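You operate a simulated robot arm through the tools that you are given. There is no shell and no other tool. Be economical: measure what you need, move in short steps, check, and stop when the job is done.

The job below is to be done with a simulated robot arm. You get a single attempt, and the scene is never put back.

TASK
Swap the empty roll for red tape and wind it onto the coil.
Fine: empty roll on the free peg; whole length on; arm out with the new roll on it; turntable locked.

Only the result counts: the job must be done as asked and must still hold three seconds after the hand-in. Knocking over, shifting, dropping, spilling or breaking anything else fails it.

THE ROBOT
A 6-joint arm with a three-finger gripper, fixed in place. Base frame: the origin is at the foot of the arm, x ahead of it, y to its left, z up; the work surface is at about z = 82. Readings come in cm, degrees, newtons and seconds.
Its first joint turns from -166.0 to 166.0 degrees. Payload 4.89 kg.
Tool frame: the origin (TCP) lies between the finger pads and is the grasp point; the fingertips stand 3 cm ahead of it; z points along the fingers, y is the line along which they close. The gripper opens to 16.4 cm. The gripper's body begins 12.5 cm behind the TCP.
Orientation is told as [roll, pitch, yaw] about the base's x, y, z axes, in that order, counted from this pose: with the fingers straight down and closing along the base's y, the tool's x points along the base's -x, its y along +y and its z along -z.

THE INTERFACE
- The arm moves only by the tool drive_tool. Its argument "series" is one flat list of numbers, 7 for each row, row after row: the closure, from 0 (fully open) to 1 (shut), then the shift along the tool's x, y, z in units of 50 mm (1.0 is 50 mm), then the turn, a rotation vector about the tool's x, y, z in units of 8 degrees (1.0 is 8 degrees). In form: [grip, dx, dy, dz, wx, wy, wz, grip, dx, dy, dz, wx, wy, wz, ...]. A call has 1 to 8 rows; each row shifts and turns the commanded pose from where the row before left it, along the tool's axes as they then stand. A call with a number of a shift or a turn outside -1 to 1 is refused whole. Rows are played at 5 a second. More than 5 cm and 8.6 degrees between two rows, or a gripper value outside its range, and nothing of the call is played. Where a pose cannot be reached the arm comes as near as it can. A force on the tool above 90 N (or 10 N above the force at the start of the call, whichever is more), or a blocked arm, ends the call early, and 0.2 s more pass. Each finger travels about 10.8 cm/s and halts on what it meets, pressing with about 41 N; the grip force reading is that of the motor and also rises with nothing between the fingers. The clock runs only during rows and for 0.2 s after the last one: add rows that do not move to give the fingers time. The reply holds the time, the measured pose of the TCP, the force on the tool along the base axes, the opening and the grip force, in the units named above and with some noise, with the torque about the TCP (base axes, N m) and any sound that the robot's microphone picked up.
- Cameras (640 x 400 px; columns grow to the right, rows downward): "scene" is fixed at [5.37, -51.74, 159.16]; the picture's right is [0.88, -0.47, 0.00], its down [-0.15, -0.29, -0.95] and it looks along [0.44, 0.84, -0.33] (base axes); focal length 368 px, centre (320, 200). "wrist" rides on the gripper at [7.6, -0.2, -15.2] in the tool frame; the picture's right is [0.02, 1.00, 0.00], its down [-0.88, 0.02, -0.47] and it looks along [-0.47, 0.01, 0.88] (tool axes); focal length 247 px, centre (320, 200).
- snapshot(camera): a new picture of that camera. It takes no simulated time.
- move_column(by): slides the trunk up (or, below 0, down) by that many cm; the arm rides with it, the base frame stays. It gives what a move gives, with no picture.
- locate(camera, pixels): there is no depth. For up to 12 entries [column, row, z] of the newest picture of that camera ("zoom" is the newest enlarged one), the place [x, y] in the base frame at which the ray of that pixel passes the height z, good to about 0.3 cm, but the place of the scene camera against the robot may be out by one fixed shift of up to 2.5 cm in any direction. It takes no simulated time.
- close_up(camera, box): a new picture of the part [left, top, right, bottom] of that camera's present view, enlarged. It takes no simulated time.
- close_job(): hands the job in; it is judged then, once.

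Keep the steps short. Do not move on a guess: measure, check each grasp and each placing, and mend mistakes. In all there are 80 turns and 54 pictures (those below and enlarged ones count). Leave the gripper open and the arm clear of the work at the hand-in unless told otherwise, and finish with a single line.

The tools are called as a command line: name --argument value ..., lists and objects as JSON in quotes. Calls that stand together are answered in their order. drive_tool: Moves the arm, as the interface text tells. Its arguments: {"type":"object","properties":{"series":{"type":"array"}},"required":["series"]} The other tools are called the same way: move_column (by) slides the trunk up or down; snapshot (camera) takes a picture; locate (camera, pixels) gives the place at which the rays of pixels pass given heights; close_up (camera, box) takes an enlarged picture of a part of a camera's view; close_job () hands the job in.

At the start:

```text
t: 0.0
position: [55.91, 46.36, 116.45]
orientation: [0.1, 0.0, 0.0]
ft_force: [-0.6, -0.3, 0.3]
moment: [-0.01, -0.01, -0.02]
width: 16.41
grasp_force: 0.0
trunk travel left (down, up): [-17.5, 21.5]
```

scene: 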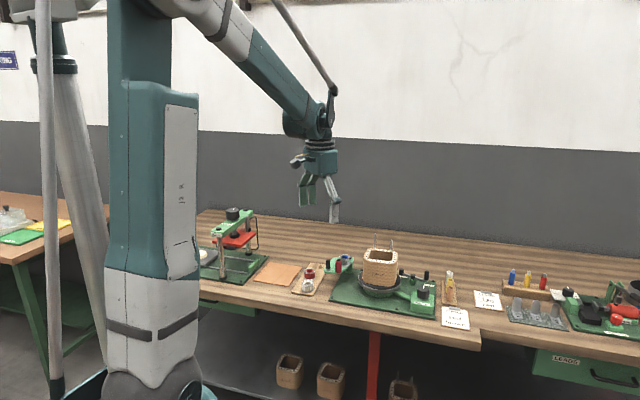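
wrist: 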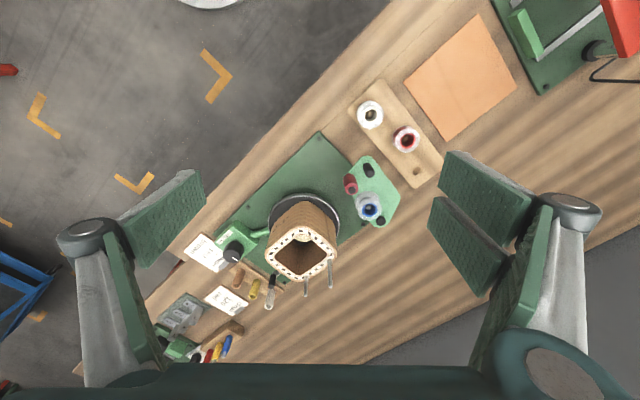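

I see a winding fixture with a coil, and a roll board with white and red rolls. I'll enlarge both views to read the details and notes.

close_up --camera "scene" --box '[280, 230, 480, 355]'

close_up --camera "wrist" --box '[180, 80, 460, 320]'

close_up --camera "scene" --box '[430, 265, 530, 335]'

```text
3.20 times, centred on (380, 292) of scene
```

zoom: 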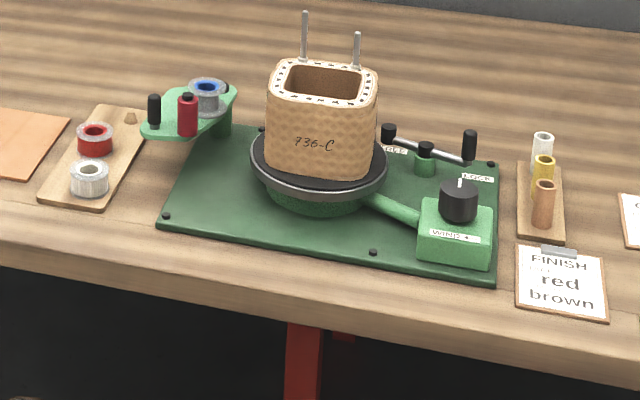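

```text
1.67 times, centred on (320, 200) of wrist
```

zoom: 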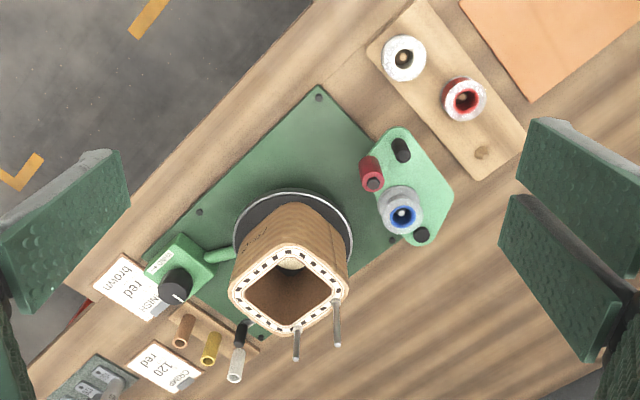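

```text
5.71 times, centred on (480, 300) of scene
```

zoom: 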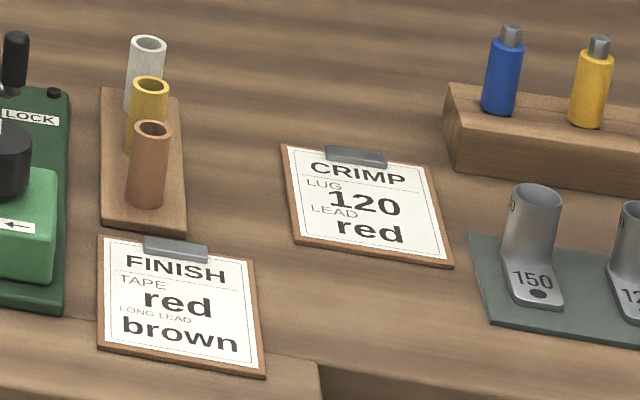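

The FINISH card says tape red. Now I'll look at the tape arm, the lock lever and the wind knob.

close_up --camera "scene" --box '[285, 245, 365, 300]'

close_up --camera "scene" --box '[380, 260, 445, 320]'

close_up --camera "wrist" --box '[330, 70, 450, 240]'

```text
7.27 times, centred on (325, 272) of scene
```

zoom: 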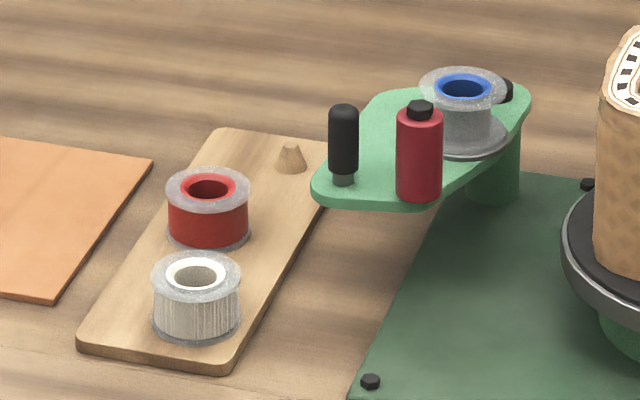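

```text
6.67 times, centred on (412, 290) of scene
```

zoom: 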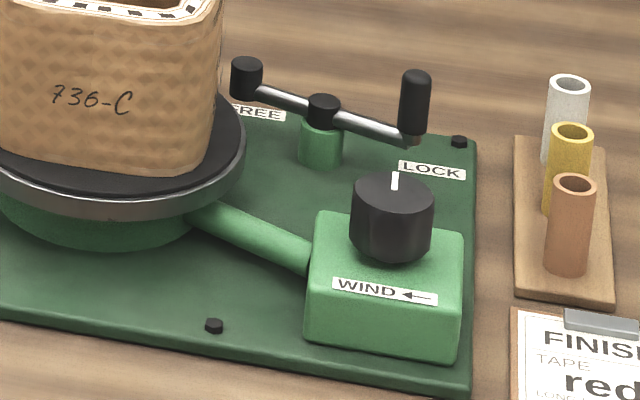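

```text
2.35 times, centred on (390, 155) of wrist
```

zoom: 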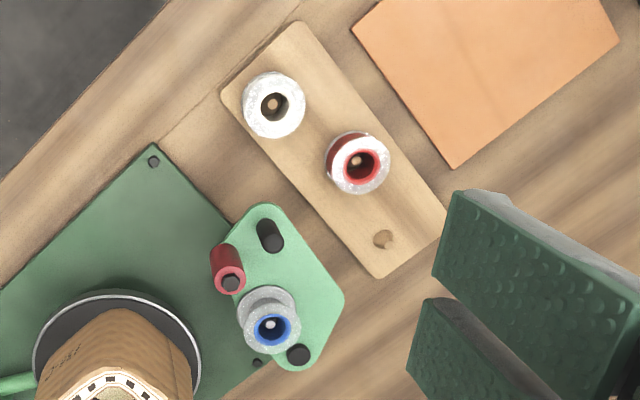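

I read the setup as follows: a swing plate with an empty blue-cored roll, a red roller and a black handle; a free peg on the wooden board; the lock lever at LOCK; and a WIND knob. Next I'll locate these points in the last enlarged wrist view.

locate --camera "zoom" --pixels '[[382, 239, 83], [382, 239, 85], [358, 163, 84], [358, 163, 87], [275, 103, 84], [275, 103, 87], [272, 326, 90], [272, 326, 94], [228, 278, 94], [270, 243, 94], [300, 355, 90], [154, 162, 83]]'

close_up --camera "scene" --box '[285, 245, 365, 300]'

```text
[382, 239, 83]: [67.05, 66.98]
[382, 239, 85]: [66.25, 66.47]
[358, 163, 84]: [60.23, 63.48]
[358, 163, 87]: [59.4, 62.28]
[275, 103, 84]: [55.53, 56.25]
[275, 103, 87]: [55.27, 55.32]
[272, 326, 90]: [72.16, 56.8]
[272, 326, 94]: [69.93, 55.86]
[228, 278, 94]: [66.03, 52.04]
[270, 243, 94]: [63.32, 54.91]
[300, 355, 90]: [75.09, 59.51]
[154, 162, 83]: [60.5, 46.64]
```

```text
7.27 times, centred on (325, 272) of scene
```

zoom: 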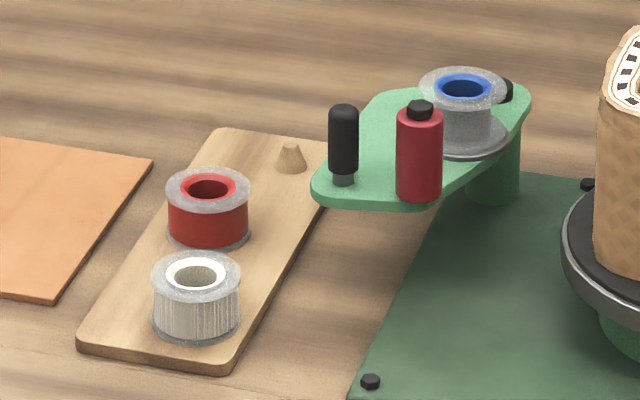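

I'll move above the area between the board and the swing plate, turning toward +45° yaw so the fingers close across the bench diagonal.

drive_tool --series '[0, -0.5, 0.58, 0, 0, 0, 0, 0, -0.5, 0.58, 0, 0, 0, 0, 0, -0.5, 0.58, 0, 0, 0, 0, 0, -0.5, 0.58, 0, 0, 0, 0, 0, 0, 0, 0, 0, 0, -1, 0, 0, 0, 0, 0, 0, -1, 0, 0, 0, 0, 0, 0, -1, 0, 0, 0, 0, 0, 0, -1]'

drive_tool --series '[0, 0, 0, 0, 0, 0, -1, 0, 0, 0, 0, 0, 0, -0.625]'

snapshot --camera "wrist"

snapshot --camera "scene"

```text
t: 1.8
position: [65.89, 58.14, 116.57]
orientation: [0.0, -0.1, 32.1]
ft_force: [-0.4, -0.3, 0.6]
moment: [0.04, 0.0, 0.0]
width: 16.39
grasp_force: 0.1
trunk travel left (down, up): [-17.5, 21.5]
```

```text
t: 2.4
position: [65.94, 58.24, 116.51]
orientation: [0.0, 0.0, 45.2]
ft_force: [-0.1, 0.7, 0.5]
moment: [0.03, 0.0, -0.04]
width: 16.43
grasp_force: 0.1
trunk travel left (down, up): [-17.5, 21.5]
```

```text
44 pictures are left
```

wrist: 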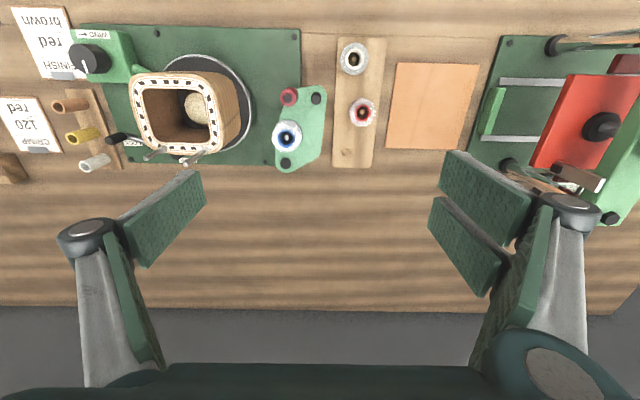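

```text
43 pictures are left
```

scene: 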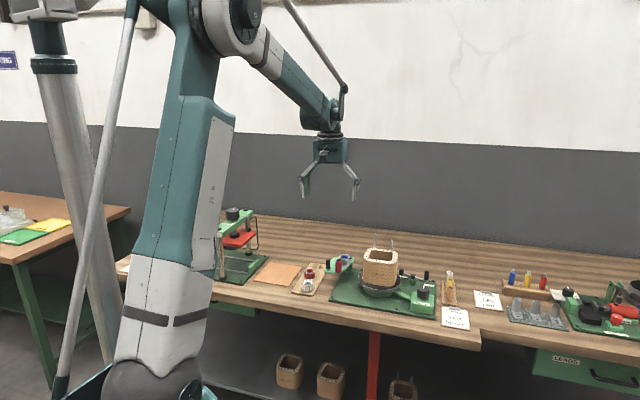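

The view is now square with the bench. I'll enlarge the swing-arm region from here.

close_up --camera "wrist" --box '[220, 30, 396, 180]'

close_up --camera "wrist" --box '[50, 20, 260, 170]'

```text
2.67 times, centred on (308, 105) of wrist
```

zoom: 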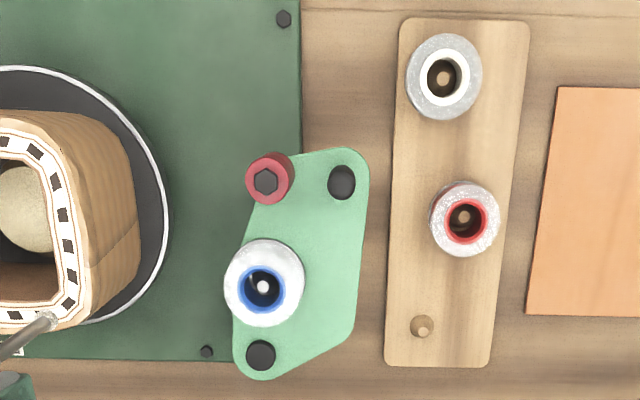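

```text
2.67 times, centred on (155, 95) of wrist
```

zoom: 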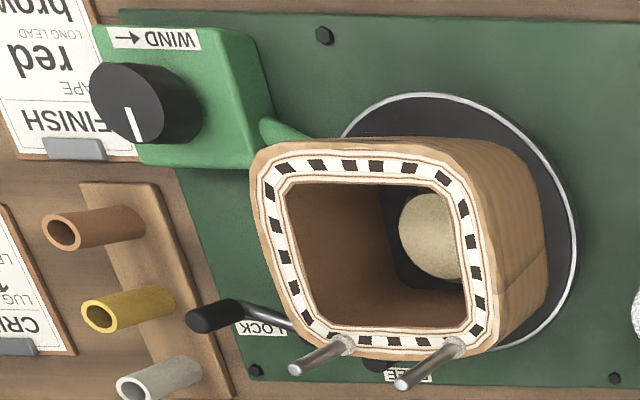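

Both views give me parallax, so I'll locate the same points from this pose at several heights.

locate --camera "wrist" --pixels '[[345.9, 151.5, 83], [345.9, 151.5, 85], [362.75, 113.25, 84], [362.75, 113.25, 87], [287, 136.1, 90], [287, 136.1, 94], [287.4, 97.9, 90], [287.4, 97.9, 94], [316.3, 97.5, 90], [316.3, 97.5, 94], [285.5, 162.75, 86], [285.5, 162.75, 90]]'

```text
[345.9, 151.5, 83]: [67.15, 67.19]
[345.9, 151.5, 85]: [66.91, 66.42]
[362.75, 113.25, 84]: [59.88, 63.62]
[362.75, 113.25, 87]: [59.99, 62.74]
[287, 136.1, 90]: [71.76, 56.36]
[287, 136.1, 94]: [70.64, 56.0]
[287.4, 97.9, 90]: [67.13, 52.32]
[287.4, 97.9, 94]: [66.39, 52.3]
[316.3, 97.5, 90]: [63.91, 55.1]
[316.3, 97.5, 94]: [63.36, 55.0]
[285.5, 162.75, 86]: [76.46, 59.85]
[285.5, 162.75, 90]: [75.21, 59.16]
```

Heights agree: empty roll top at about z 91.5, board rolls' top at about 85. Before descending I'll check where the coil and its two upright leads stand.

locate --camera "wrist" --pixels '[[209.4, 149.4, 97], [187.1, 162.6, 100], [187.1, 162.6, 104], [209, 140, 97], [213, 118, 97], [200, 87, 97], [137, 87, 97], [166, 147, 97], [146, 158, 102], [250, 70, 83]]'

locate --camera "scene" --pixels '[[376, 240, 97], [376, 235, 103], [393, 243, 103], [393, 252, 97], [343, 271, 90], [427, 290, 89]]'

```text
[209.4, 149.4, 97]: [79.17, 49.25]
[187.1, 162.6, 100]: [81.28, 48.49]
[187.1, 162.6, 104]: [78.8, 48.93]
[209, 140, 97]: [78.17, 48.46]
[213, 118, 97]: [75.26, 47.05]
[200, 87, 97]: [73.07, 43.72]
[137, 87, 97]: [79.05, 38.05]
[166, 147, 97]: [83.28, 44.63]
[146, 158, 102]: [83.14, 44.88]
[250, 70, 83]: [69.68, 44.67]
```

```text
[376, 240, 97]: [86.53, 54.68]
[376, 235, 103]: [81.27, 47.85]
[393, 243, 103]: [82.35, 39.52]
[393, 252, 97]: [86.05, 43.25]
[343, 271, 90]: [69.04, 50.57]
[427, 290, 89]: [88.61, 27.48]
```

Lead wire at about (79, 49), tips near z 103.6; it clears if the fingers are pre-closed to half. I'll go above the empty roll at (71.3, 56.4), z 100, with opening about 8 cm.

drive_tool --series '[0.5, -0.25, -0.51, 0, 0, 0, 0, 0.5, -0.25, -0.51, 0, 0, 0, 0, 0.5, 0, 0, 0.82, 0, 0, 0, 0.5, 0, 0, 0.82, 0, 0, 0, 0.5, 0, 0, 0.82, 0, 0, 0, 0.5, 0, 0, 0.82, 0, 0, 0, 0.5, 0, 0, 0, 0, 0, 0]'

snapshot --camera "wrist"

```text
t: 4.0
position: [71.39, 56.18, 99.83]
orientation: [0.0, 0.0, 45.0]
ft_force: [0.5, 0.7, -0.2]
moment: [-0.06, 0.05, 0.02]
width: 8.21
grasp_force: 0.0
trunk travel left (down, up): [-17.5, 21.5]
```

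```text
40 pictures are left
```

wrist: 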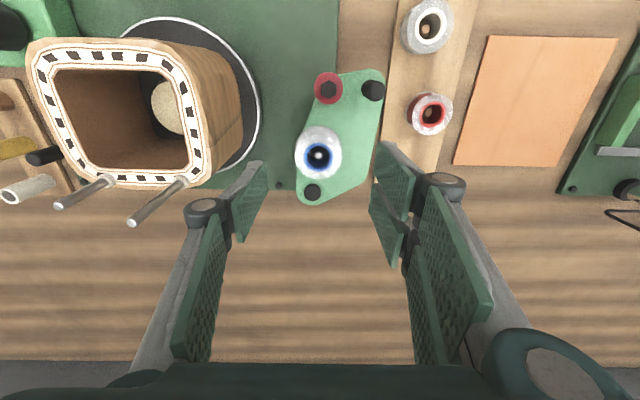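

Roll top hole shows at (318,156). I'll locate it, plus the red roll, white roll and peg from this nearer view.

locate --camera "wrist" --pixels '[[318, 155, 90], [318, 155, 92], [318, 155, 94], [328, 89, 92], [328, 89, 94], [372, 90, 92], [372, 90, 94], [312, 192, 90], [430, 113, 84], [430, 113, 86]]'

close_up --camera "wrist" --box '[250, 50, 410, 210]'

close_up --camera "scene" --box '[295, 215, 385, 295]'

```text
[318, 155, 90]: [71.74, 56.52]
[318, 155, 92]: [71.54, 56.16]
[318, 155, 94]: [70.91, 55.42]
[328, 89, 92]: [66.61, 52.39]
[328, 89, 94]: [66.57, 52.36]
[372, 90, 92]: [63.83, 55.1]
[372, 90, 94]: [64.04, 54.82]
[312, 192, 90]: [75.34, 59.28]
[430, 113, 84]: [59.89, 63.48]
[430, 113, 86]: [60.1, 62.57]
```

```text
2.50 times, centred on (330, 130) of wrist
```

zoom: 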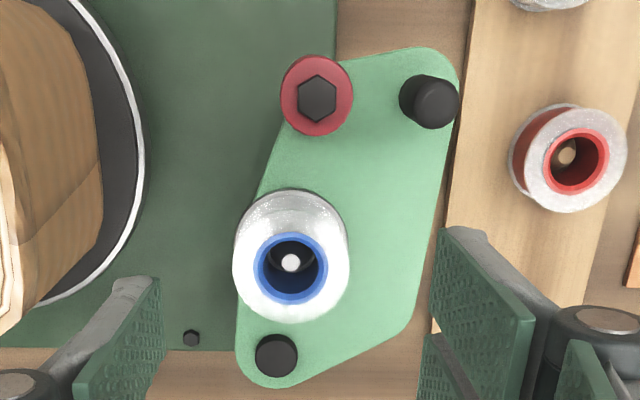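

```text
5.00 times, centred on (340, 255) of scene
```

zoom: 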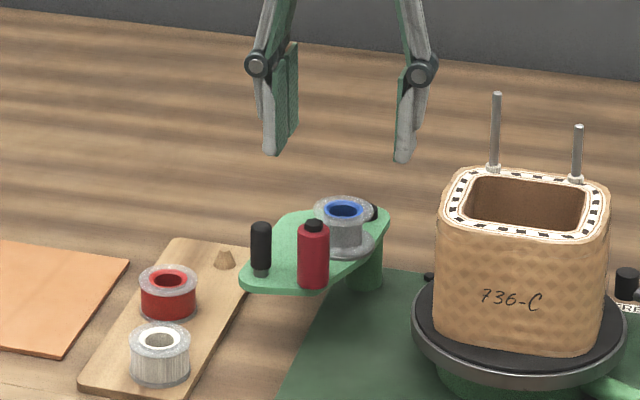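

Roll top center at about (71.6, 56.3), top at about z 91.4, plate at about 88.2. I'll center and descend to TCP z 92.2, with tips about 1 cm above the plate.

drive_tool --series '[0.5, -0.04, -0.01, 0.5, 0, 0, 0, 0.5, 0, 0, 0.5, 0, 0, 0, 0.5, 0, 0, 0.5, 0, 0, 0, 0.5, 0, 0, 0, 0, 0, 0]'

close_up --camera "wrist" --box '[200, 60, 440, 260]'

close_up --camera "scene" --box '[305, 235, 385, 295]'

```text
t: 5.0
position: [71.65, 56.43, 92.5]
orientation: [0.0, 0.0, 45.0]
ft_force: [1.1, 1.3, 0.2]
moment: [-0.02, 0.07, 0.01]
width: 8.2
grasp_force: 0.2
trunk travel left (down, up): [-17.5, 21.5]
```

```text
2.00 times, centred on (320, 160) of wrist
```

zoom: 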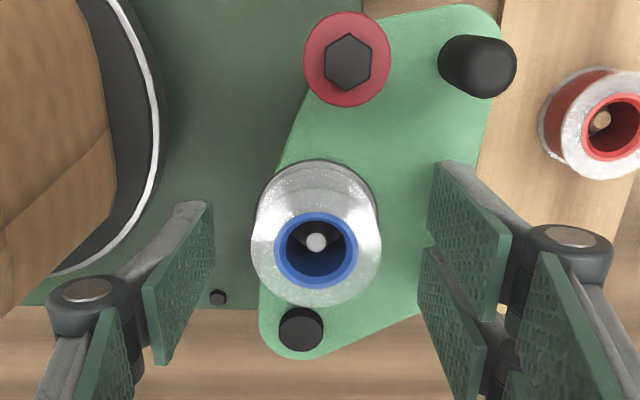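

```text
6.67 times, centred on (345, 265) of scene
```

zoom: 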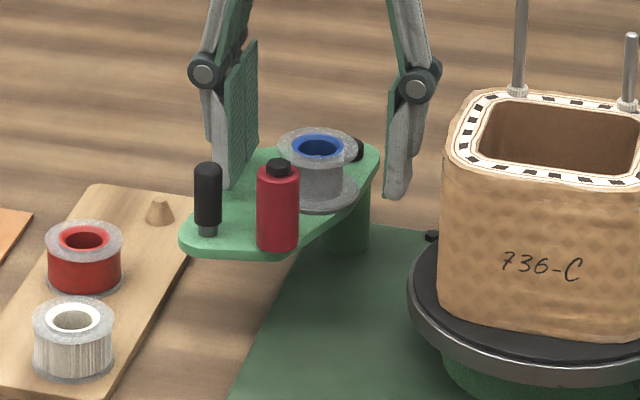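

Fingers straddle the roll. I'll close slowly and watch side forces for centering.

drive_tool --series '[0.6, 0, 0, 0.06, 0, 0, 0, 0.65, 0, 0, 0, 0, 0, 0, 0.68, 0, 0, 0, 0, 0, 0, 0.7, 0, 0, 0, 0, 0, 0]'

close_up --camera "wrist" --box '[200, 60, 440, 260]'

```text
t: 6.0
position: [71.56, 56.4, 92.28]
orientation: [-0.1, 0.0, 45.0]
ft_force: [0.8, 0.1, 0.2]
moment: [-0.01, 0.0, -0.03]
width: 4.92
grasp_force: 0.1
trunk travel left (down, up): [-17.5, 21.5]
```

```text
2.00 times, centred on (320, 160) of wrist
```

zoom: 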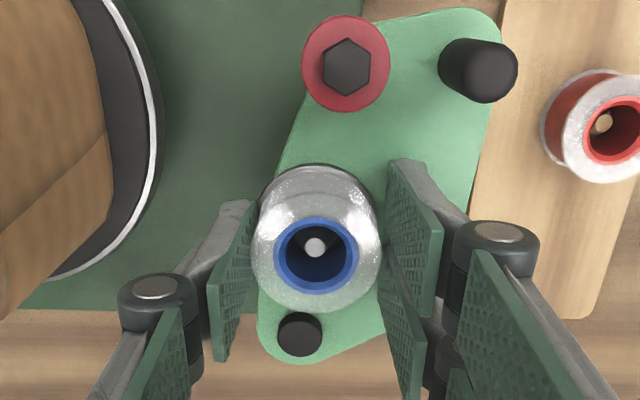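

Opening 4.92 and no contact yet, with the roll centered. Close fully.

drive_tool --series '[0.74, 0, 0, 0, 0, 0, 0, 0.78, 0, 0, 0, 0, 0, 0, 1, 0, 0, 0, 0, 0, 0, 1, 0, 0, 0, 0, 0, 0]'

```text
t: 7.0
position: [71.58, 56.35, 92.25]
orientation: [0.1, 0.0, 44.9]
ft_force: [4.4, -4.6, 1.2]
moment: [-0.13, -0.13, -0.03]
width: 4.33
grasp_force: 40.9
trunk travel left (down, up): [-17.5, 21.5]
```

Gripped at 4.33 cm, with a small side force along tool -y. I'll ease 1 mm that way and lift 1 cm.

drive_tool --series '[1, 0, -0.02, 0, 0, 0, 0, 1, 0, 0, -0.1, 0, 0, 0, 1, 0, 0, -0.1, 0, 0, 0]'

```text
t: 7.8
position: [71.56, 56.23, 93.16]
orientation: [0.0, 0.0, 45.0]
ft_force: [0.4, -0.4, 0.4]
moment: [-0.02, 0.02, 0.02]
width: 4.33
grasp_force: 41.3
trunk travel left (down, up): [-17.5, 21.5]
```

Roll is off its spindle's load. I'll lift it 8 cm and carry it over toward the free peg.

drive_tool --series '[1, 0, 0, -0.8, 0, 0, 0, 1, 0, 0, -0.8, 0, 0, 0, 1, -0.293, 0.723, 0, 0, 0, 0, 1, -0.293, 0.723, 0, 0, 0, 0, 1, -0.293, 0.723, 0, 0, 0, 0, 1, 0, 0, 0, 0, 0, 0]'

snapshot --camera "wrist"

close_up --camera "scene" --box '[285, 215, 385, 295]'

```text
t: 9.2
position: [66.79, 67.16, 101.38]
orientation: [0.0, 0.0, 45.0]
ft_force: [0.3, 1.4, 0.0]
moment: [-0.09, -0.01, 0.0]
width: 4.34
grasp_force: 40.9
trunk travel left (down, up): [-17.5, 21.5]
```

```text
34 pictures are left
```

wrist: 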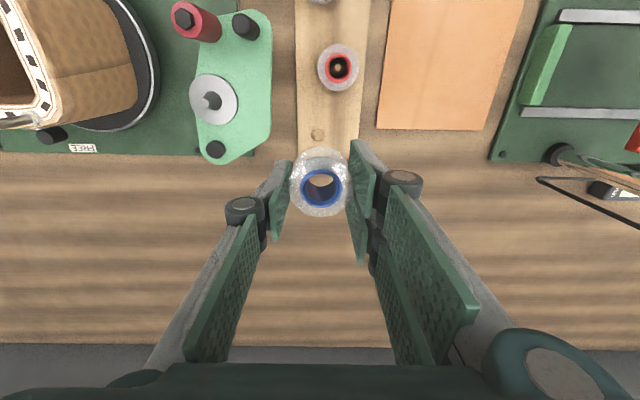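

```text
5.00 times, centred on (335, 255) of scene
```

zoom: 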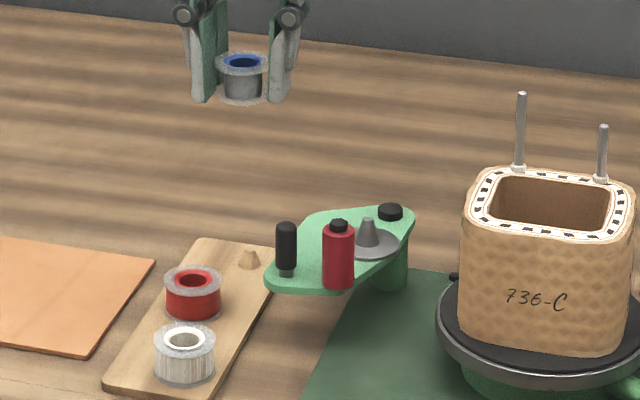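

The roll hangs straight in the fingers; peg at (318,134) and the cone spindle's tip at (212,100). Locating both.

locate --camera "wrist" --pixels '[[318, 134, 83], [318, 134, 84], [318, 134, 85], [212, 101, 90], [212, 101, 91], [216, 99, 89], [320, 182, 100], [320, 185, 101], [338, 67, 85], [338, 67, 86]]'

close_up --camera "wrist" --box '[180, 40, 380, 220]'

```text
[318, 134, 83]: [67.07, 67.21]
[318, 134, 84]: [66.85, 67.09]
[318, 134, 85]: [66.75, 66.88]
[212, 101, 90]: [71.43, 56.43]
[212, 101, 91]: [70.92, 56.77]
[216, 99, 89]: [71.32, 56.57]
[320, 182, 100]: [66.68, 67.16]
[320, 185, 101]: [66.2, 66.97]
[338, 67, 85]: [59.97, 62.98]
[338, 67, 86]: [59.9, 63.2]
```

```text
2.22 times, centred on (280, 130) of wrist
```

zoom: 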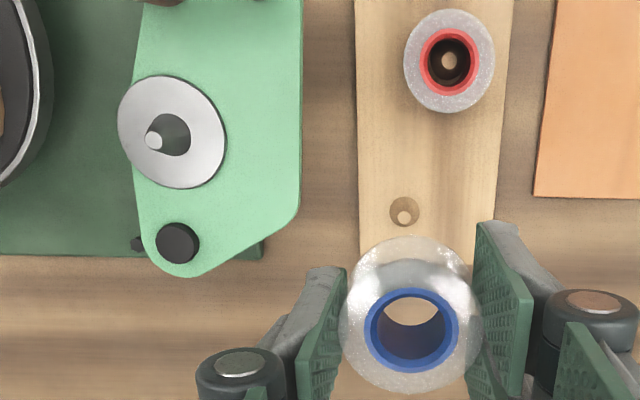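

Peg at about (67.07, 67.2). I'll shift by (0.28, 0.04) and descend to about z 89 before fine lowering.

drive_tool --series '[1, -0.046, -0.034, 0, 0, 0, 0, 1, 0, 0, 0.82, 0, 0, 0, 1, 0, 0, 0.82, 0, 0, 0, 1, 0, 0, 0.82, 0, 0, 0, 1, 0, 0, 0, 0, 0, 0]'

close_up --camera "wrist" --box '[220, 60, 420, 240]'

close_up --camera "scene" --box '[295, 235, 355, 295]'

```text
t: 10.4
position: [67.5, 67.07, 88.79]
orientation: [0.0, -0.1, 44.9]
ft_force: [-0.7, -0.1, -1.8]
moment: [-0.04, 0.04, 0.01]
width: 4.32
grasp_force: 41.1
trunk travel left (down, up): [-17.5, 21.5]
```

```text
2.22 times, centred on (320, 150) of wrist
```

zoom: 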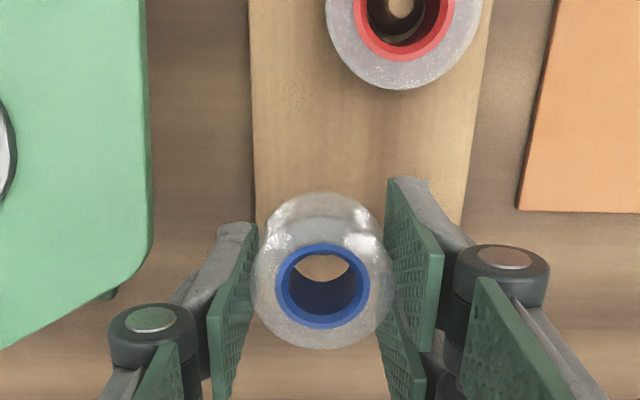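

```text
6.67 times, centred on (325, 265) of scene
```

zoom: 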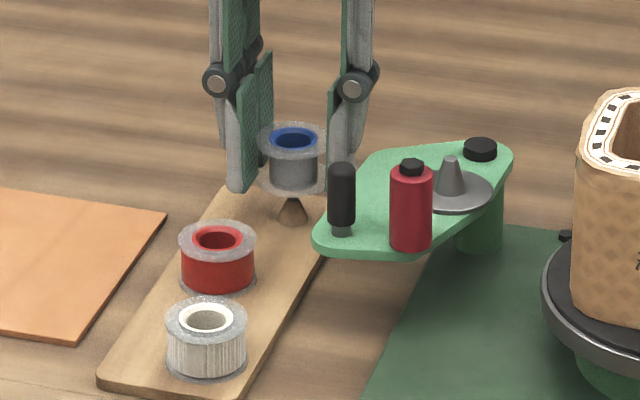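

In the scene view the roll stands straight over the peg. I'll take a second pose reading with a small descent.

drive_tool --series '[1, 0, 0, 0.1, 0, 0, 0, 1, 0, 0, 0, 0, 0, 0]'

```text
t: 11.0
position: [67.44, 67.01, 88.27]
orientation: [0.0, 0.0, 45.0]
ft_force: [0.8, -0.3, -0.7]
moment: [0.03, -0.02, 0.01]
width: 4.29
grasp_force: 41.2
trunk travel left (down, up): [-17.5, 21.5]
```

The scene shows the roll bottom about 2.3 cm above the board now and centered on the peg. Lowering 1.8 cm gently.

drive_tool --series '[1, 0, 0.01, 0.12, 0, 0, 0, 1, 0, 0.01, 0.12, 0, 0, 0, 1, 0, 0, 0.12, 0, 0, 0, 1, 0, 0, 0, 0, 0, 0]'

close_up --camera "scene" --box '[295, 235, 355, 295]'

```text
t: 12.0
position: [67.24, 67.28, 86.7]
orientation: [0.0, 0.0, 45.0]
ft_force: [-0.1, 0.4, -0.5]
moment: [0.03, -0.03, -0.02]
width: 4.3
grasp_force: 41.5
trunk travel left (down, up): [-17.5, 21.5]
```

```text
6.67 times, centred on (325, 265) of scene
```

zoom: 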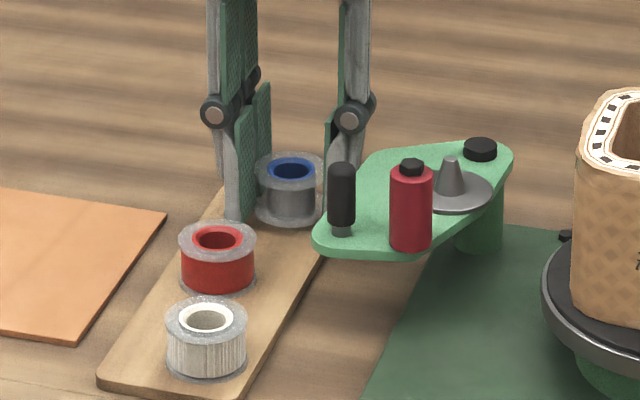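

No contact so far and the peg is now inside the hole. I'll lower in 2–3 mm steps until contact.

drive_tool --series '[1, 0, 0, 0.05, 0, 0, 0, 1, 0, 0, 0.04, 0, 0, 0, 1, 0, 0, 0, 0, 0, 0]'

```text
t: 12.8
position: [67.23, 67.26, 86.16]
orientation: [0.0, 0.0, 45.0]
ft_force: [-0.4, 0.4, -1.0]
moment: [-0.02, 0.01, -0.03]
width: 4.31
grasp_force: 41.2
trunk travel left (down, up): [-17.5, 21.5]
```

drive_tool --series '[1, 0, 0, 0.03, 0, 0, 0, 1, 0, 0, 0.03, 0, 0, 0, 1, 0, 0, 0, 0, 0, 0]'

```text
t: 13.6
position: [67.3, 67.13, 85.92]
orientation: [-0.1, 0.0, 44.9]
ft_force: [7.9, 3.6, 4.2]
moment: [0.14, -0.3, 0.0]
width: 4.28
grasp_force: 41.0
trunk travel left (down, up): [-17.5, 21.5]
```

Contact: the peg cone pushes the roll toward +x. I'll shift about 1.7 mm that way and lower slightly.

drive_tool --series '[1, -0.03, -0.011, 0, 0, 0, 0, 1, 0, 0, 0.03, 0, 0, 0, 1, 0, 0, 0, 0, 0, 0]'

```text
t: 14.4
position: [67.43, 67.19, 85.92]
orientation: [0.0, 0.0, 45.0]
ft_force: [3.3, 3.3, 10.7]
moment: [0.17, -0.14, 0.08]
width: 4.29
grasp_force: 40.9
trunk travel left (down, up): [-17.5, 21.5]
```

Now mostly vertical force at the predicted seating height, so it's seated. Opening to 6.5 cm.

drive_tool --series '[0.72, 0, 0, 0, 0, 0, 0, 0.66, 0, 0, 0, 0, 0, 0, 0.6, 0, 0, 0, 0, 0, 0, 0.6, 0, 0, 0, 0, 0, 0]'

close_up --camera "scene" --box '[295, 235, 355, 295]'

close_up --camera "wrist" --box '[220, 20, 420, 240]'

```text
t: 15.4
position: [67.25, 67.28, 85.79]
orientation: [0.0, -0.1, 45.0]
ft_force: [-0.3, -0.3, 0.1]
moment: [0.0, 0.02, -0.03]
width: 6.58
grasp_force: 0.1
trunk travel left (down, up): [-17.5, 21.5]
```

```text
6.67 times, centred on (325, 265) of scene
```

zoom: 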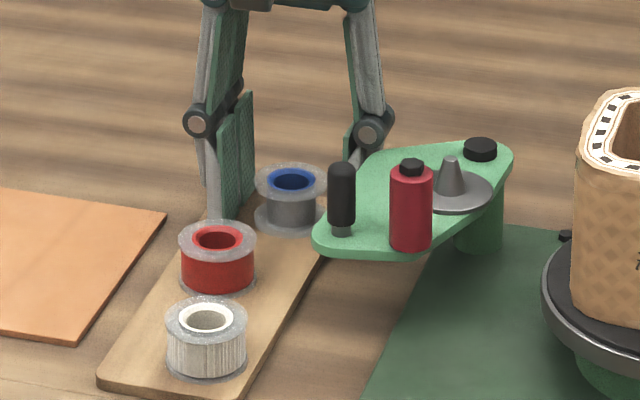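

```text
1.82 times, centred on (320, 130) of wrist
```

zoom: 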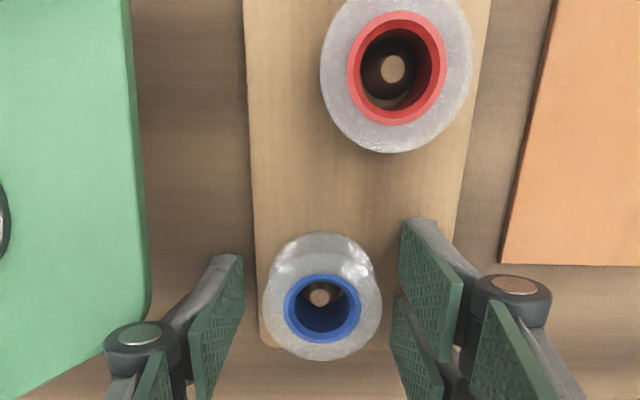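

Empty roll sits level on its peg. Locating the red roll hole with the blue one as a check.

locate --camera "wrist" --pixels '[[362.4, 57.4, 85.2], [321.1, 189.4, 85.2]]'

drive_tool --series '[0.6, 0, 0, -0.7, 0, 0, 0, 0.6, 0, 0, -0.7, 0, 0, 0, 0.6, 0, 0, 0, 0, 0, 0]'

```text
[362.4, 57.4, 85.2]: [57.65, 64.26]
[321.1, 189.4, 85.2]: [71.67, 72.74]
```

```text
t: 16.2
position: [67.39, 67.23, 92.75]
orientation: [0.0, -0.1, 45.0]
ft_force: [0.3, -0.6, 0.0]
moment: [0.01, -0.03, 0.01]
width: 6.57
grasp_force: 0.0
trunk travel left (down, up): [-17.5, 21.5]
```

That locate used an older snapshot, so I ignore it. I'll move above the red roll near (59.95, 63.1) and take a fresh view.

drive_tool --series '[0.6, 0.81, 0.23, 0, 0, 0, 0, 0.6, 0.81, 0.23, 0, 0, 0, 0, 0.6, 0, 0, 0, 0, 0, 0]'

snapshot --camera "wrist"

```text
t: 17.0
position: [60.09, 63.07, 92.72]
orientation: [0.1, 0.1, 45.0]
ft_force: [0.2, -1.0, 0.2]
moment: [0.02, -0.05, -0.02]
width: 6.54
grasp_force: 0.1
trunk travel left (down, up): [-17.5, 21.5]
```

```text
26 pictures are left
```

wrist: 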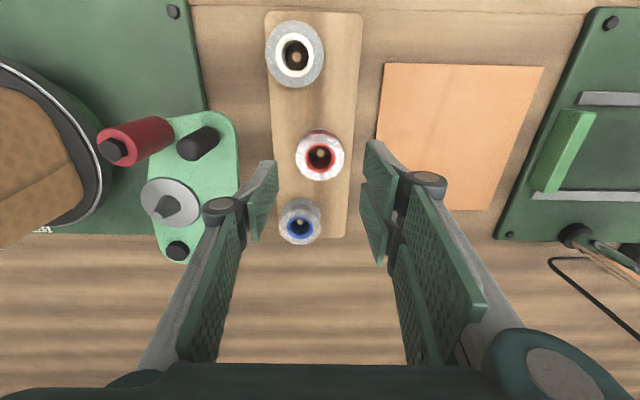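

locate --camera "wrist" --pixels '[[320, 156, 85.2], [321, 153, 84], [299, 226, 85.2], [294, 56, 85.2]]'

```text
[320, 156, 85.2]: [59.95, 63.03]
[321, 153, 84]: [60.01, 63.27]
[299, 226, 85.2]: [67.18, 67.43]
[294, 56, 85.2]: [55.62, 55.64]
```

Red roll center at (60.0, 63.1), right under the TCP. Descend to z 86.1 and close.

drive_tool --series '[0.6, 0, 0, 0.66, 0, 0, 0, 0.6, 0, 0, 0.66, 0, 0, 0, 0.6, 0, 0, 0, 0, 0, 0, 0.68, 0, 0, 0, 0, 0, 0, 0.72, 0, 0, 0, 0, 0, 0, 1, 0, 0, 0, 0, 0, 0, 1, 0, 0, 0, 0, 0, 0]'

```text
t: 18.6
position: [59.91, 63.09, 85.94]
orientation: [-0.1, -0.1, 45.0]
ft_force: [-0.2, -1.2, 0.0]
moment: [0.01, 0.01, 0.0]
width: 4.27
grasp_force: 41.6
trunk travel left (down, up): [-17.5, 21.5]
```

Gripped at 4.27 with no side force. Lift to z 100 and carry above the cone spindle at (71.5, 56.35).

drive_tool --series '[1, 0, 0, -0.2, 0, 0, 0, 1, 0, 0, -0.9, 0, 0, 0, 1, 0, 0, -0.9, 0, 0, 0, 1, 0, 0, -0.85, 0, 0, 0, 1, -0.226, -0.863, 0, 0, 0, 0, 1, -0.226, -0.863, 0, 0, 0, 0, 1, -0.226, -0.863, 0, 0, 0, 0, 1, 0, 0, 0, 0, 0, 0]'

close_up --camera "scene" --box '[295, 225, 375, 295]'

```text
t: 20.4
position: [71.78, 56.44, 100.46]
orientation: [-0.1, 0.0, 44.8]
ft_force: [0.3, -1.0, 0.0]
moment: [0.02, 0.08, 0.0]
width: 4.26
grasp_force: 41.9
trunk travel left (down, up): [-17.5, 21.5]
```

```text
5.71 times, centred on (335, 260) of scene
```

zoom: 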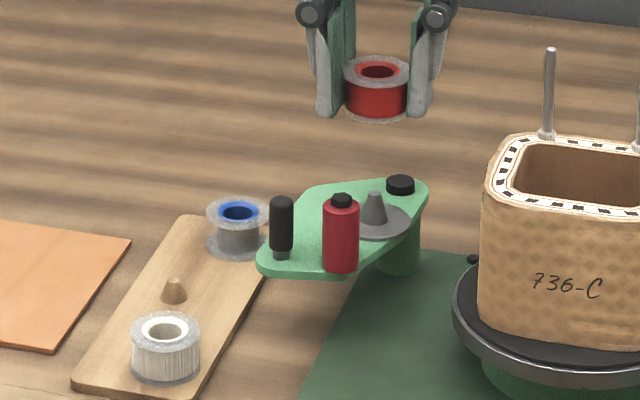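

Roll is in line over the spindle. Descend first to z 95, then step down checking force.

drive_tool --series '[1, 0, 0.02, 0.55, 0, 0, 0, 1, 0, 0, 0.53, 0, 0, 0, 1, 0, 0, 0.12, 0, 0, 0, 1, 0, 0, 0.12, 0, 0, 0, 1, 0, 0, 0, 0, 0, 0]'

```text
t: 21.6
position: [71.49, 56.51, 93.84]
orientation: [0.0, 0.0, 45.0]
ft_force: [0.2, -0.3, 0.2]
moment: [-0.02, 0.0, 0.0]
width: 4.28
grasp_force: 40.8
trunk travel left (down, up): [-17.5, 21.5]
```

drive_tool --series '[1, 0, 0, 0.1, 0, 0, 0, 1, 0, 0, 0.1, 0, 0, 0, 1, 0, 0, 0.05, 0, 0, 0, 1, 0, 0, 0, 0, 0, 0]'

```text
t: 22.6
position: [71.55, 56.27, 92.77]
orientation: [0.0, 0.0, 45.0]
ft_force: [5.3, -21.5, 10.8]
moment: [-0.84, -0.25, 0.04]
width: 4.27
grasp_force: 40.9
trunk travel left (down, up): [-17.5, 21.5]
```

The cone pushes the roll toward -y (21 N). I'll lift a touch and shift about 3 mm toward -y.

drive_tool --series '[1, 0, 0, -0.05, 0, 0, 0, 1, 0.03, -0.045, 0, 0, 0, 0, 1, 0, 0, 0.03, 0, 0, 0, 1, 0, 0, 0, 0, 0, 0]'

```text
t: 23.6
position: [71.42, 56.23, 92.79]
orientation: [-0.1, -0.1, 45.0]
ft_force: [2.3, -5.5, 3.7]
moment: [-0.16, -0.09, 0.03]
width: 4.26
grasp_force: 41.2
trunk travel left (down, up): [-17.5, 21.5]
```

drive_tool --series '[1, 0.012, -0.02, 0, 0, 0, 0, 1, 0, 0, 0.05, 0, 0, 0, 1, 0, 0, 0.02, 0, 0, 0, 1, 0, 0, 0, 0, 0, 0]'

```text
t: 24.6
position: [71.55, 56.02, 92.39]
orientation: [-0.2, -0.2, 45.1]
ft_force: [7.3, 9.3, 35.3]
moment: [0.29, -0.1, 0.02]
width: 4.3
grasp_force: 41.3
trunk travel left (down, up): [-17.5, 21.5]
```

35 N vertical at the expected seat height, so it's seated. Ease off 1 mm, open and look.

drive_tool --series '[1, 0, 0, -0.02, 0, 0, 0, 0.72, 0, 0, 0, 0, 0, 0, 0.66, 0, 0, 0, 0, 0, 0, 0.6, 0, 0, 0, 0, 0, 0, 0.6, 0, 0, -0.6, 0, 0, 0, 0.6, 0, 0, -0.8, 0, 0, 0, 0.6, 0, 0, 0, 0, 0, 0]'

close_up --camera "scene" --box '[295, 235, 375, 295]'

snapshot --camera "wrist"

```text
t: 26.2
position: [71.6, 56.01, 99.38]
orientation: [0.0, 0.0, 45.0]
ft_force: [-0.2, 0.0, 1.1]
moment: [0.04, -0.05, -0.03]
width: 6.55
grasp_force: 0.1
trunk travel left (down, up): [-17.5, 21.5]
```

```text
6.67 times, centred on (335, 265) of scene
```

zoom: 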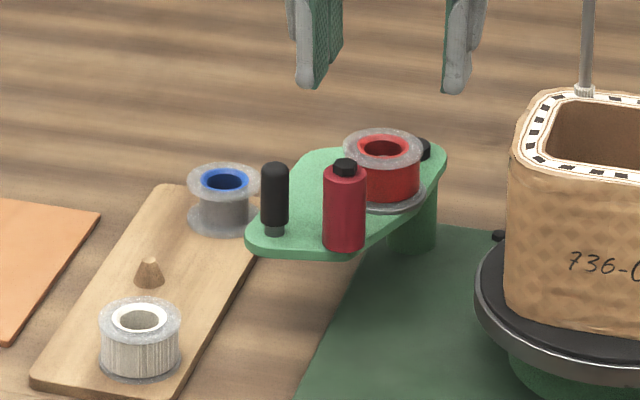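

```text
23 pictures are left
```

wrist: 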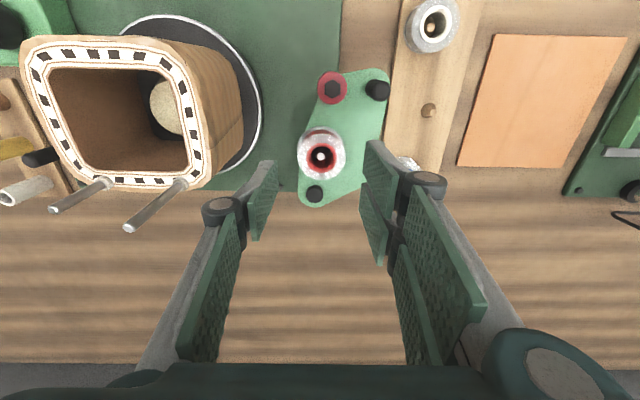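

The red roll is on the arm's spindle. Next, locate the arm's black handle (377,89), the roller and the pivot nut precisely.

locate --camera "wrist" --pixels '[[377, 88, 93], [377, 88, 94], [377, 88, 92], [332, 87, 93], [314, 193, 89.5], [322, 156, 92], [38, 156, 92], [38, 156, 95], [38, 156, 90]]'

drive_tool --series '[0.6, 0.4, 0.3, 0, 0, 0, 1, 0.6, 0.4, 0.3, 0, 0, 0, 1, 0.6, 0, 0, 0, 0, 0, 1, 0.6, 0, 0, 0, 0, 0, 1, 0.6, 0, 0, 0, 0, 0, 1, 0.6, 0, 0, 0, 0, 0, 1, 0.6, 0, 0, 0, 0, 0, 1, 0.6, 0, 0, 0, 0, 0, 1]'

drive_tool --series '[0.7, 0, 0, 0, 0, 0, 1, 0.7, 0, 0, 0, 0, 0, 1, 0.7, 0, 0, 0, 0, 0, 1, 0.7, 0, 0, 0, 0, 0, 0.25, 0.7, 0, 0, 0, 0, 0, 0]'

```text
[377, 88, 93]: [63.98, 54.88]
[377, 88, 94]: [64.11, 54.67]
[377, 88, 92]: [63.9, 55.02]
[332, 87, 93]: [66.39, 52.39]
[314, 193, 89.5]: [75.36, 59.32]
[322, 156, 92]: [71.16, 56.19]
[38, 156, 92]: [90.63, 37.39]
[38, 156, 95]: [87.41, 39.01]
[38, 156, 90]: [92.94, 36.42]
```

```text
t: 28.0
position: [66.62, 55.78, 99.35]
orientation: [0.0, 0.1, -19.2]
ft_force: [0.1, -0.3, -0.4]
moment: [0.04, 0.0, -0.02]
width: 6.56
grasp_force: 0.0
trunk travel left (down, up): [-17.5, 21.5]
```

```text
t: 29.2
position: [66.59, 55.74, 99.31]
orientation: [0.0, 0.0, -45.2]
ft_force: [-0.1, -1.0, 0.4]
moment: [-0.01, 0.01, -0.04]
width: 4.96
grasp_force: 0.2
trunk travel left (down, up): [-17.5, 21.5]
```

Handle at (63.98, 54.9). I'll move over it with fingers closing along the (1,1) diagonal, then descend to z 92.6.

drive_tool --series '[0.7, 0.248, -0.488, 0, 0, 0, 0, 0.7, 0, 0, 0.45, 0, 0, 0, 0.7, 0, 0, 0, 0, 0, 0]'

snapshot --camera "wrist"

```text
t: 30.0
position: [64.02, 54.9, 97.18]
orientation: [0.0, 0.0, -45.1]
ft_force: [-0.2, -0.6, 0.1]
moment: [0.05, -0.05, 0.01]
width: 4.9
grasp_force: 0.0
trunk travel left (down, up): [-17.5, 21.5]
```

```text
22 pictures are left
```

wrist: 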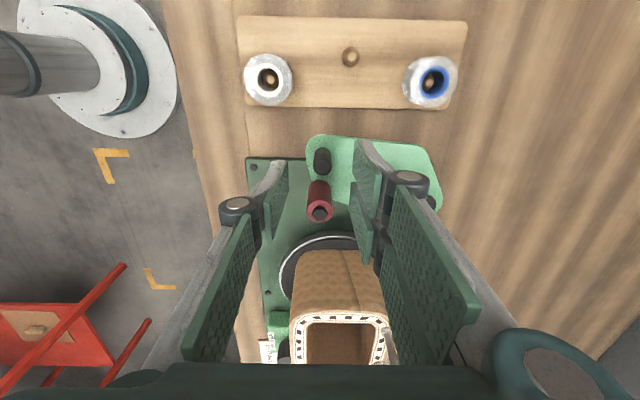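

Handle is between the fingers. Descend 4.6 cm and close on it.

drive_tool --series '[0.7, 0, 0, 0.46, 0, 0, 0, 0.7, 0, 0, 0.46, 0, 0, 0, 0.8, 0, 0, 0, 0, 0, 0, 0.86, 0, 0, 0, 0, 0, 0, 1, 0, 0, 0, 0, 0, 0, 1, 0, 0, 0, 0, 0, 0]'

```text
t: 31.4
position: [64.04, 54.86, 92.4]
orientation: [0.0, 0.0, -45.0]
ft_force: [12.7, 5.8, 5.0]
moment: [0.15, -0.39, -0.01]
width: 1.41
grasp_force: 45.5
trunk travel left (down, up): [-17.5, 21.5]
```

Handle gripped (1.41 cm). Swing 10° inward about the pivot as a test.

drive_tool --series '[1, -0.198, -0.08, 0, 0, 0, -0.625, 1, -0.198, -0.08, 0, 0, 0, -0.625, 1, 0, 0, 0, 0, 0, 0]'

```text
t: 32.2
position: [64.81, 52.96, 92.45]
orientation: [0.0, 0.0, -35.1]
ft_force: [23.9, 13.4, 16.8]
moment: [0.26, -0.87, -0.07]
width: 1.43
grasp_force: 44.9
trunk travel left (down, up): [-17.5, 21.5]
```

It moves, with a 27 N pull toward the pivot. I'll relax 3 mm toward the pivot, then continue 10°.

drive_tool --series '[1, -0.024, 0.055, 0, 0, 0, 0, 1, -0.198, -0.08, 0, 0, 0, -0.625, 1, -0.198, -0.08, 0, 0, 0, -0.625, 1, 0, 0, 0, 0, 0, 0]'

close_up --camera "scene" --box '[305, 225, 405, 305]'

```text
t: 33.2
position: [66.26, 51.21, 92.49]
orientation: [-0.1, 0.0, -25.0]
ft_force: [-34.8, -30.9, -18.4]
moment: [-0.77, 1.15, 0.09]
width: 1.44
grasp_force: 44.7
trunk travel left (down, up): [-17.5, 21.5]
```

```text
5.00 times, centred on (355, 265) of scene
```

zoom: 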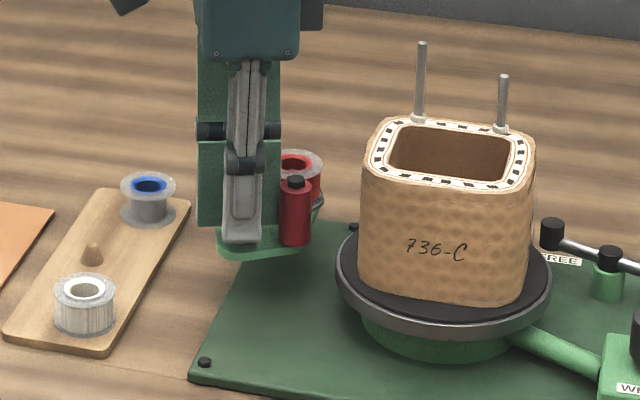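

Stiffer than I assumed; now 46 N outward. Back off 1.9 mm and continue in 5° rows.

drive_tool --series '[1, 0.015, -0.035, 0, 0, 0, 0, 1, -0.198, -0.08, 0, 0, 0, -0.625, 1, -0.198, -0.08, 0, 0, 0, -0.625, 1, 0, 0, 0, 0, 0, 0]'

```text
t: 34.2
position: [67.77, 49.76, 92.66]
orientation: [-0.1, 0.0, -14.9]
ft_force: [-22.0, -33.4, -33.4]
moment: [-0.84, 0.35, -0.27]
width: 1.42
grasp_force: 45.0
trunk travel left (down, up): [-17.5, 21.5]
```

Still 40 N outward and 33 N downward on the tool. Adjust 1.5 mm outward and 1.5 mm down, then 10° more.

drive_tool --series '[1, 0.012, -0.027, 0.03, 0, 0, 0, 1, -0.198, -0.08, 0, 0, 0, -0.625, 1, -0.198, -0.08, 0, 0, 0, -0.625, 1, 0, 0, 0, 0, 0, 0]'

close_up --camera "scene" --box '[305, 225, 405, 305]'

```text
t: 35.2
position: [69.4, 48.64, 92.53]
orientation: [0.2, -0.1, -4.9]
ft_force: [10.6, 22.8, 45.9]
moment: [0.69, -0.13, 0.05]
width: 1.46
grasp_force: 45.4
trunk travel left (down, up): [-17.5, 21.5]
```

```text
5.00 times, centred on (355, 265) of scene
```

zoom: 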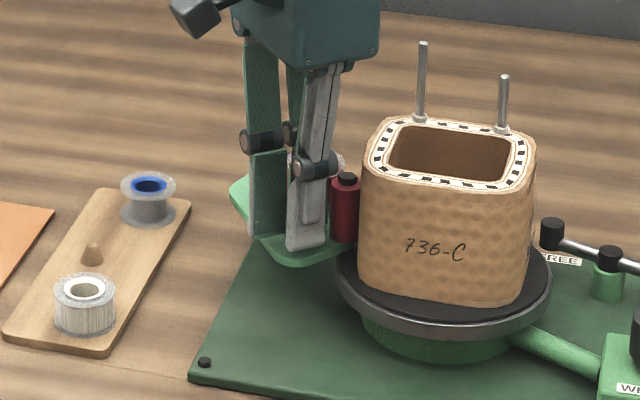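

The roller is close to the coil and there's no tangential resistance yet. Fix the residuals and step 2.5° at a time, watching the tangential force.

drive_tool --series '[1, -0.006, 0.012, -0.018, 0, 0, 0, 1, -0.099, -0.04, 0, 0, 0, -0.3125, 1, 0, 0, 0, 0, 0, 0]'

```text
t: 36.0
position: [69.95, 48.27, 92.5]
orientation: [0.0, -0.1, -2.6]
ft_force: [1.2, 24.0, 26.6]
moment: [0.77, 0.15, 0.09]
width: 1.43
grasp_force: 45.3
trunk travel left (down, up): [-17.5, 21.5]
```

drive_tool --series '[1, 0, 0, -0.015, 0, 0, 0, 1, -0.099, -0.04, 0, 0, 0, -0.3125, 1, 0, 0, 0, 0, 0, 0]'

close_up --camera "scene" --box '[335, 245, 385, 290]'

```text
t: 36.8
position: [70.51, 47.94, 92.64]
orientation: [-0.1, 0.1, 0.0]
ft_force: [-1.1, 6.4, 1.5]
moment: [0.05, -0.4, 0.03]
width: 1.44
grasp_force: 44.8
trunk travel left (down, up): [-17.5, 21.5]
```

```text
8.89 times, centred on (360, 268) of scene
```

zoom: 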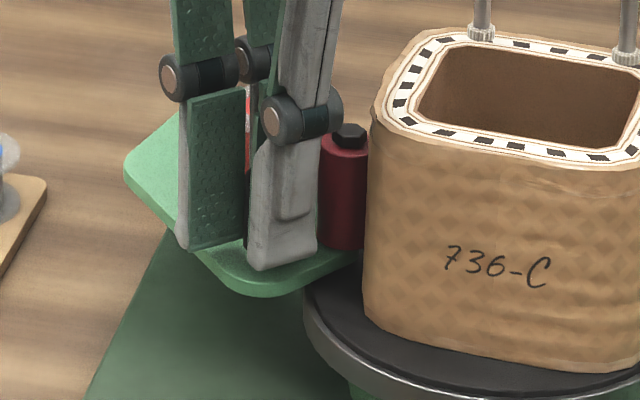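

The roller seems nearly on the coil face. One more 2.5° step.

drive_tool --series '[1, -0.099, -0.04, 0, 0, 0, -0.3125, 1, 0, 0, 0, 0, 0, 0]'

```text
t: 37.4
position: [70.59, 47.93, 92.53]
orientation: [-0.1, 0.2, 2.7]
ft_force: [-68.6, 5.9, -32.3]
moment: [-0.12, 2.12, 0.24]
width: 1.46
grasp_force: 45.0
trunk travel left (down, up): [-17.5, 21.5]
```

Tangential resistance of 69 N: the roller is pressed on the coil. I'll ease most of that load and release the handle.

drive_tool --series '[1, 0.08, 0.03, 0, 0, 0, 0.25, 1, 0, 0, 0, 0, 0, 0]'

```text
t: 38.0
position: [70.61, 47.98, 92.55]
orientation: [-0.1, -0.1, 0.5]
ft_force: [-33.3, 6.6, -23.5]
moment: [0.2, 0.54, -0.11]
width: 1.46
grasp_force: 45.1
trunk travel left (down, up): [-17.5, 21.5]
```

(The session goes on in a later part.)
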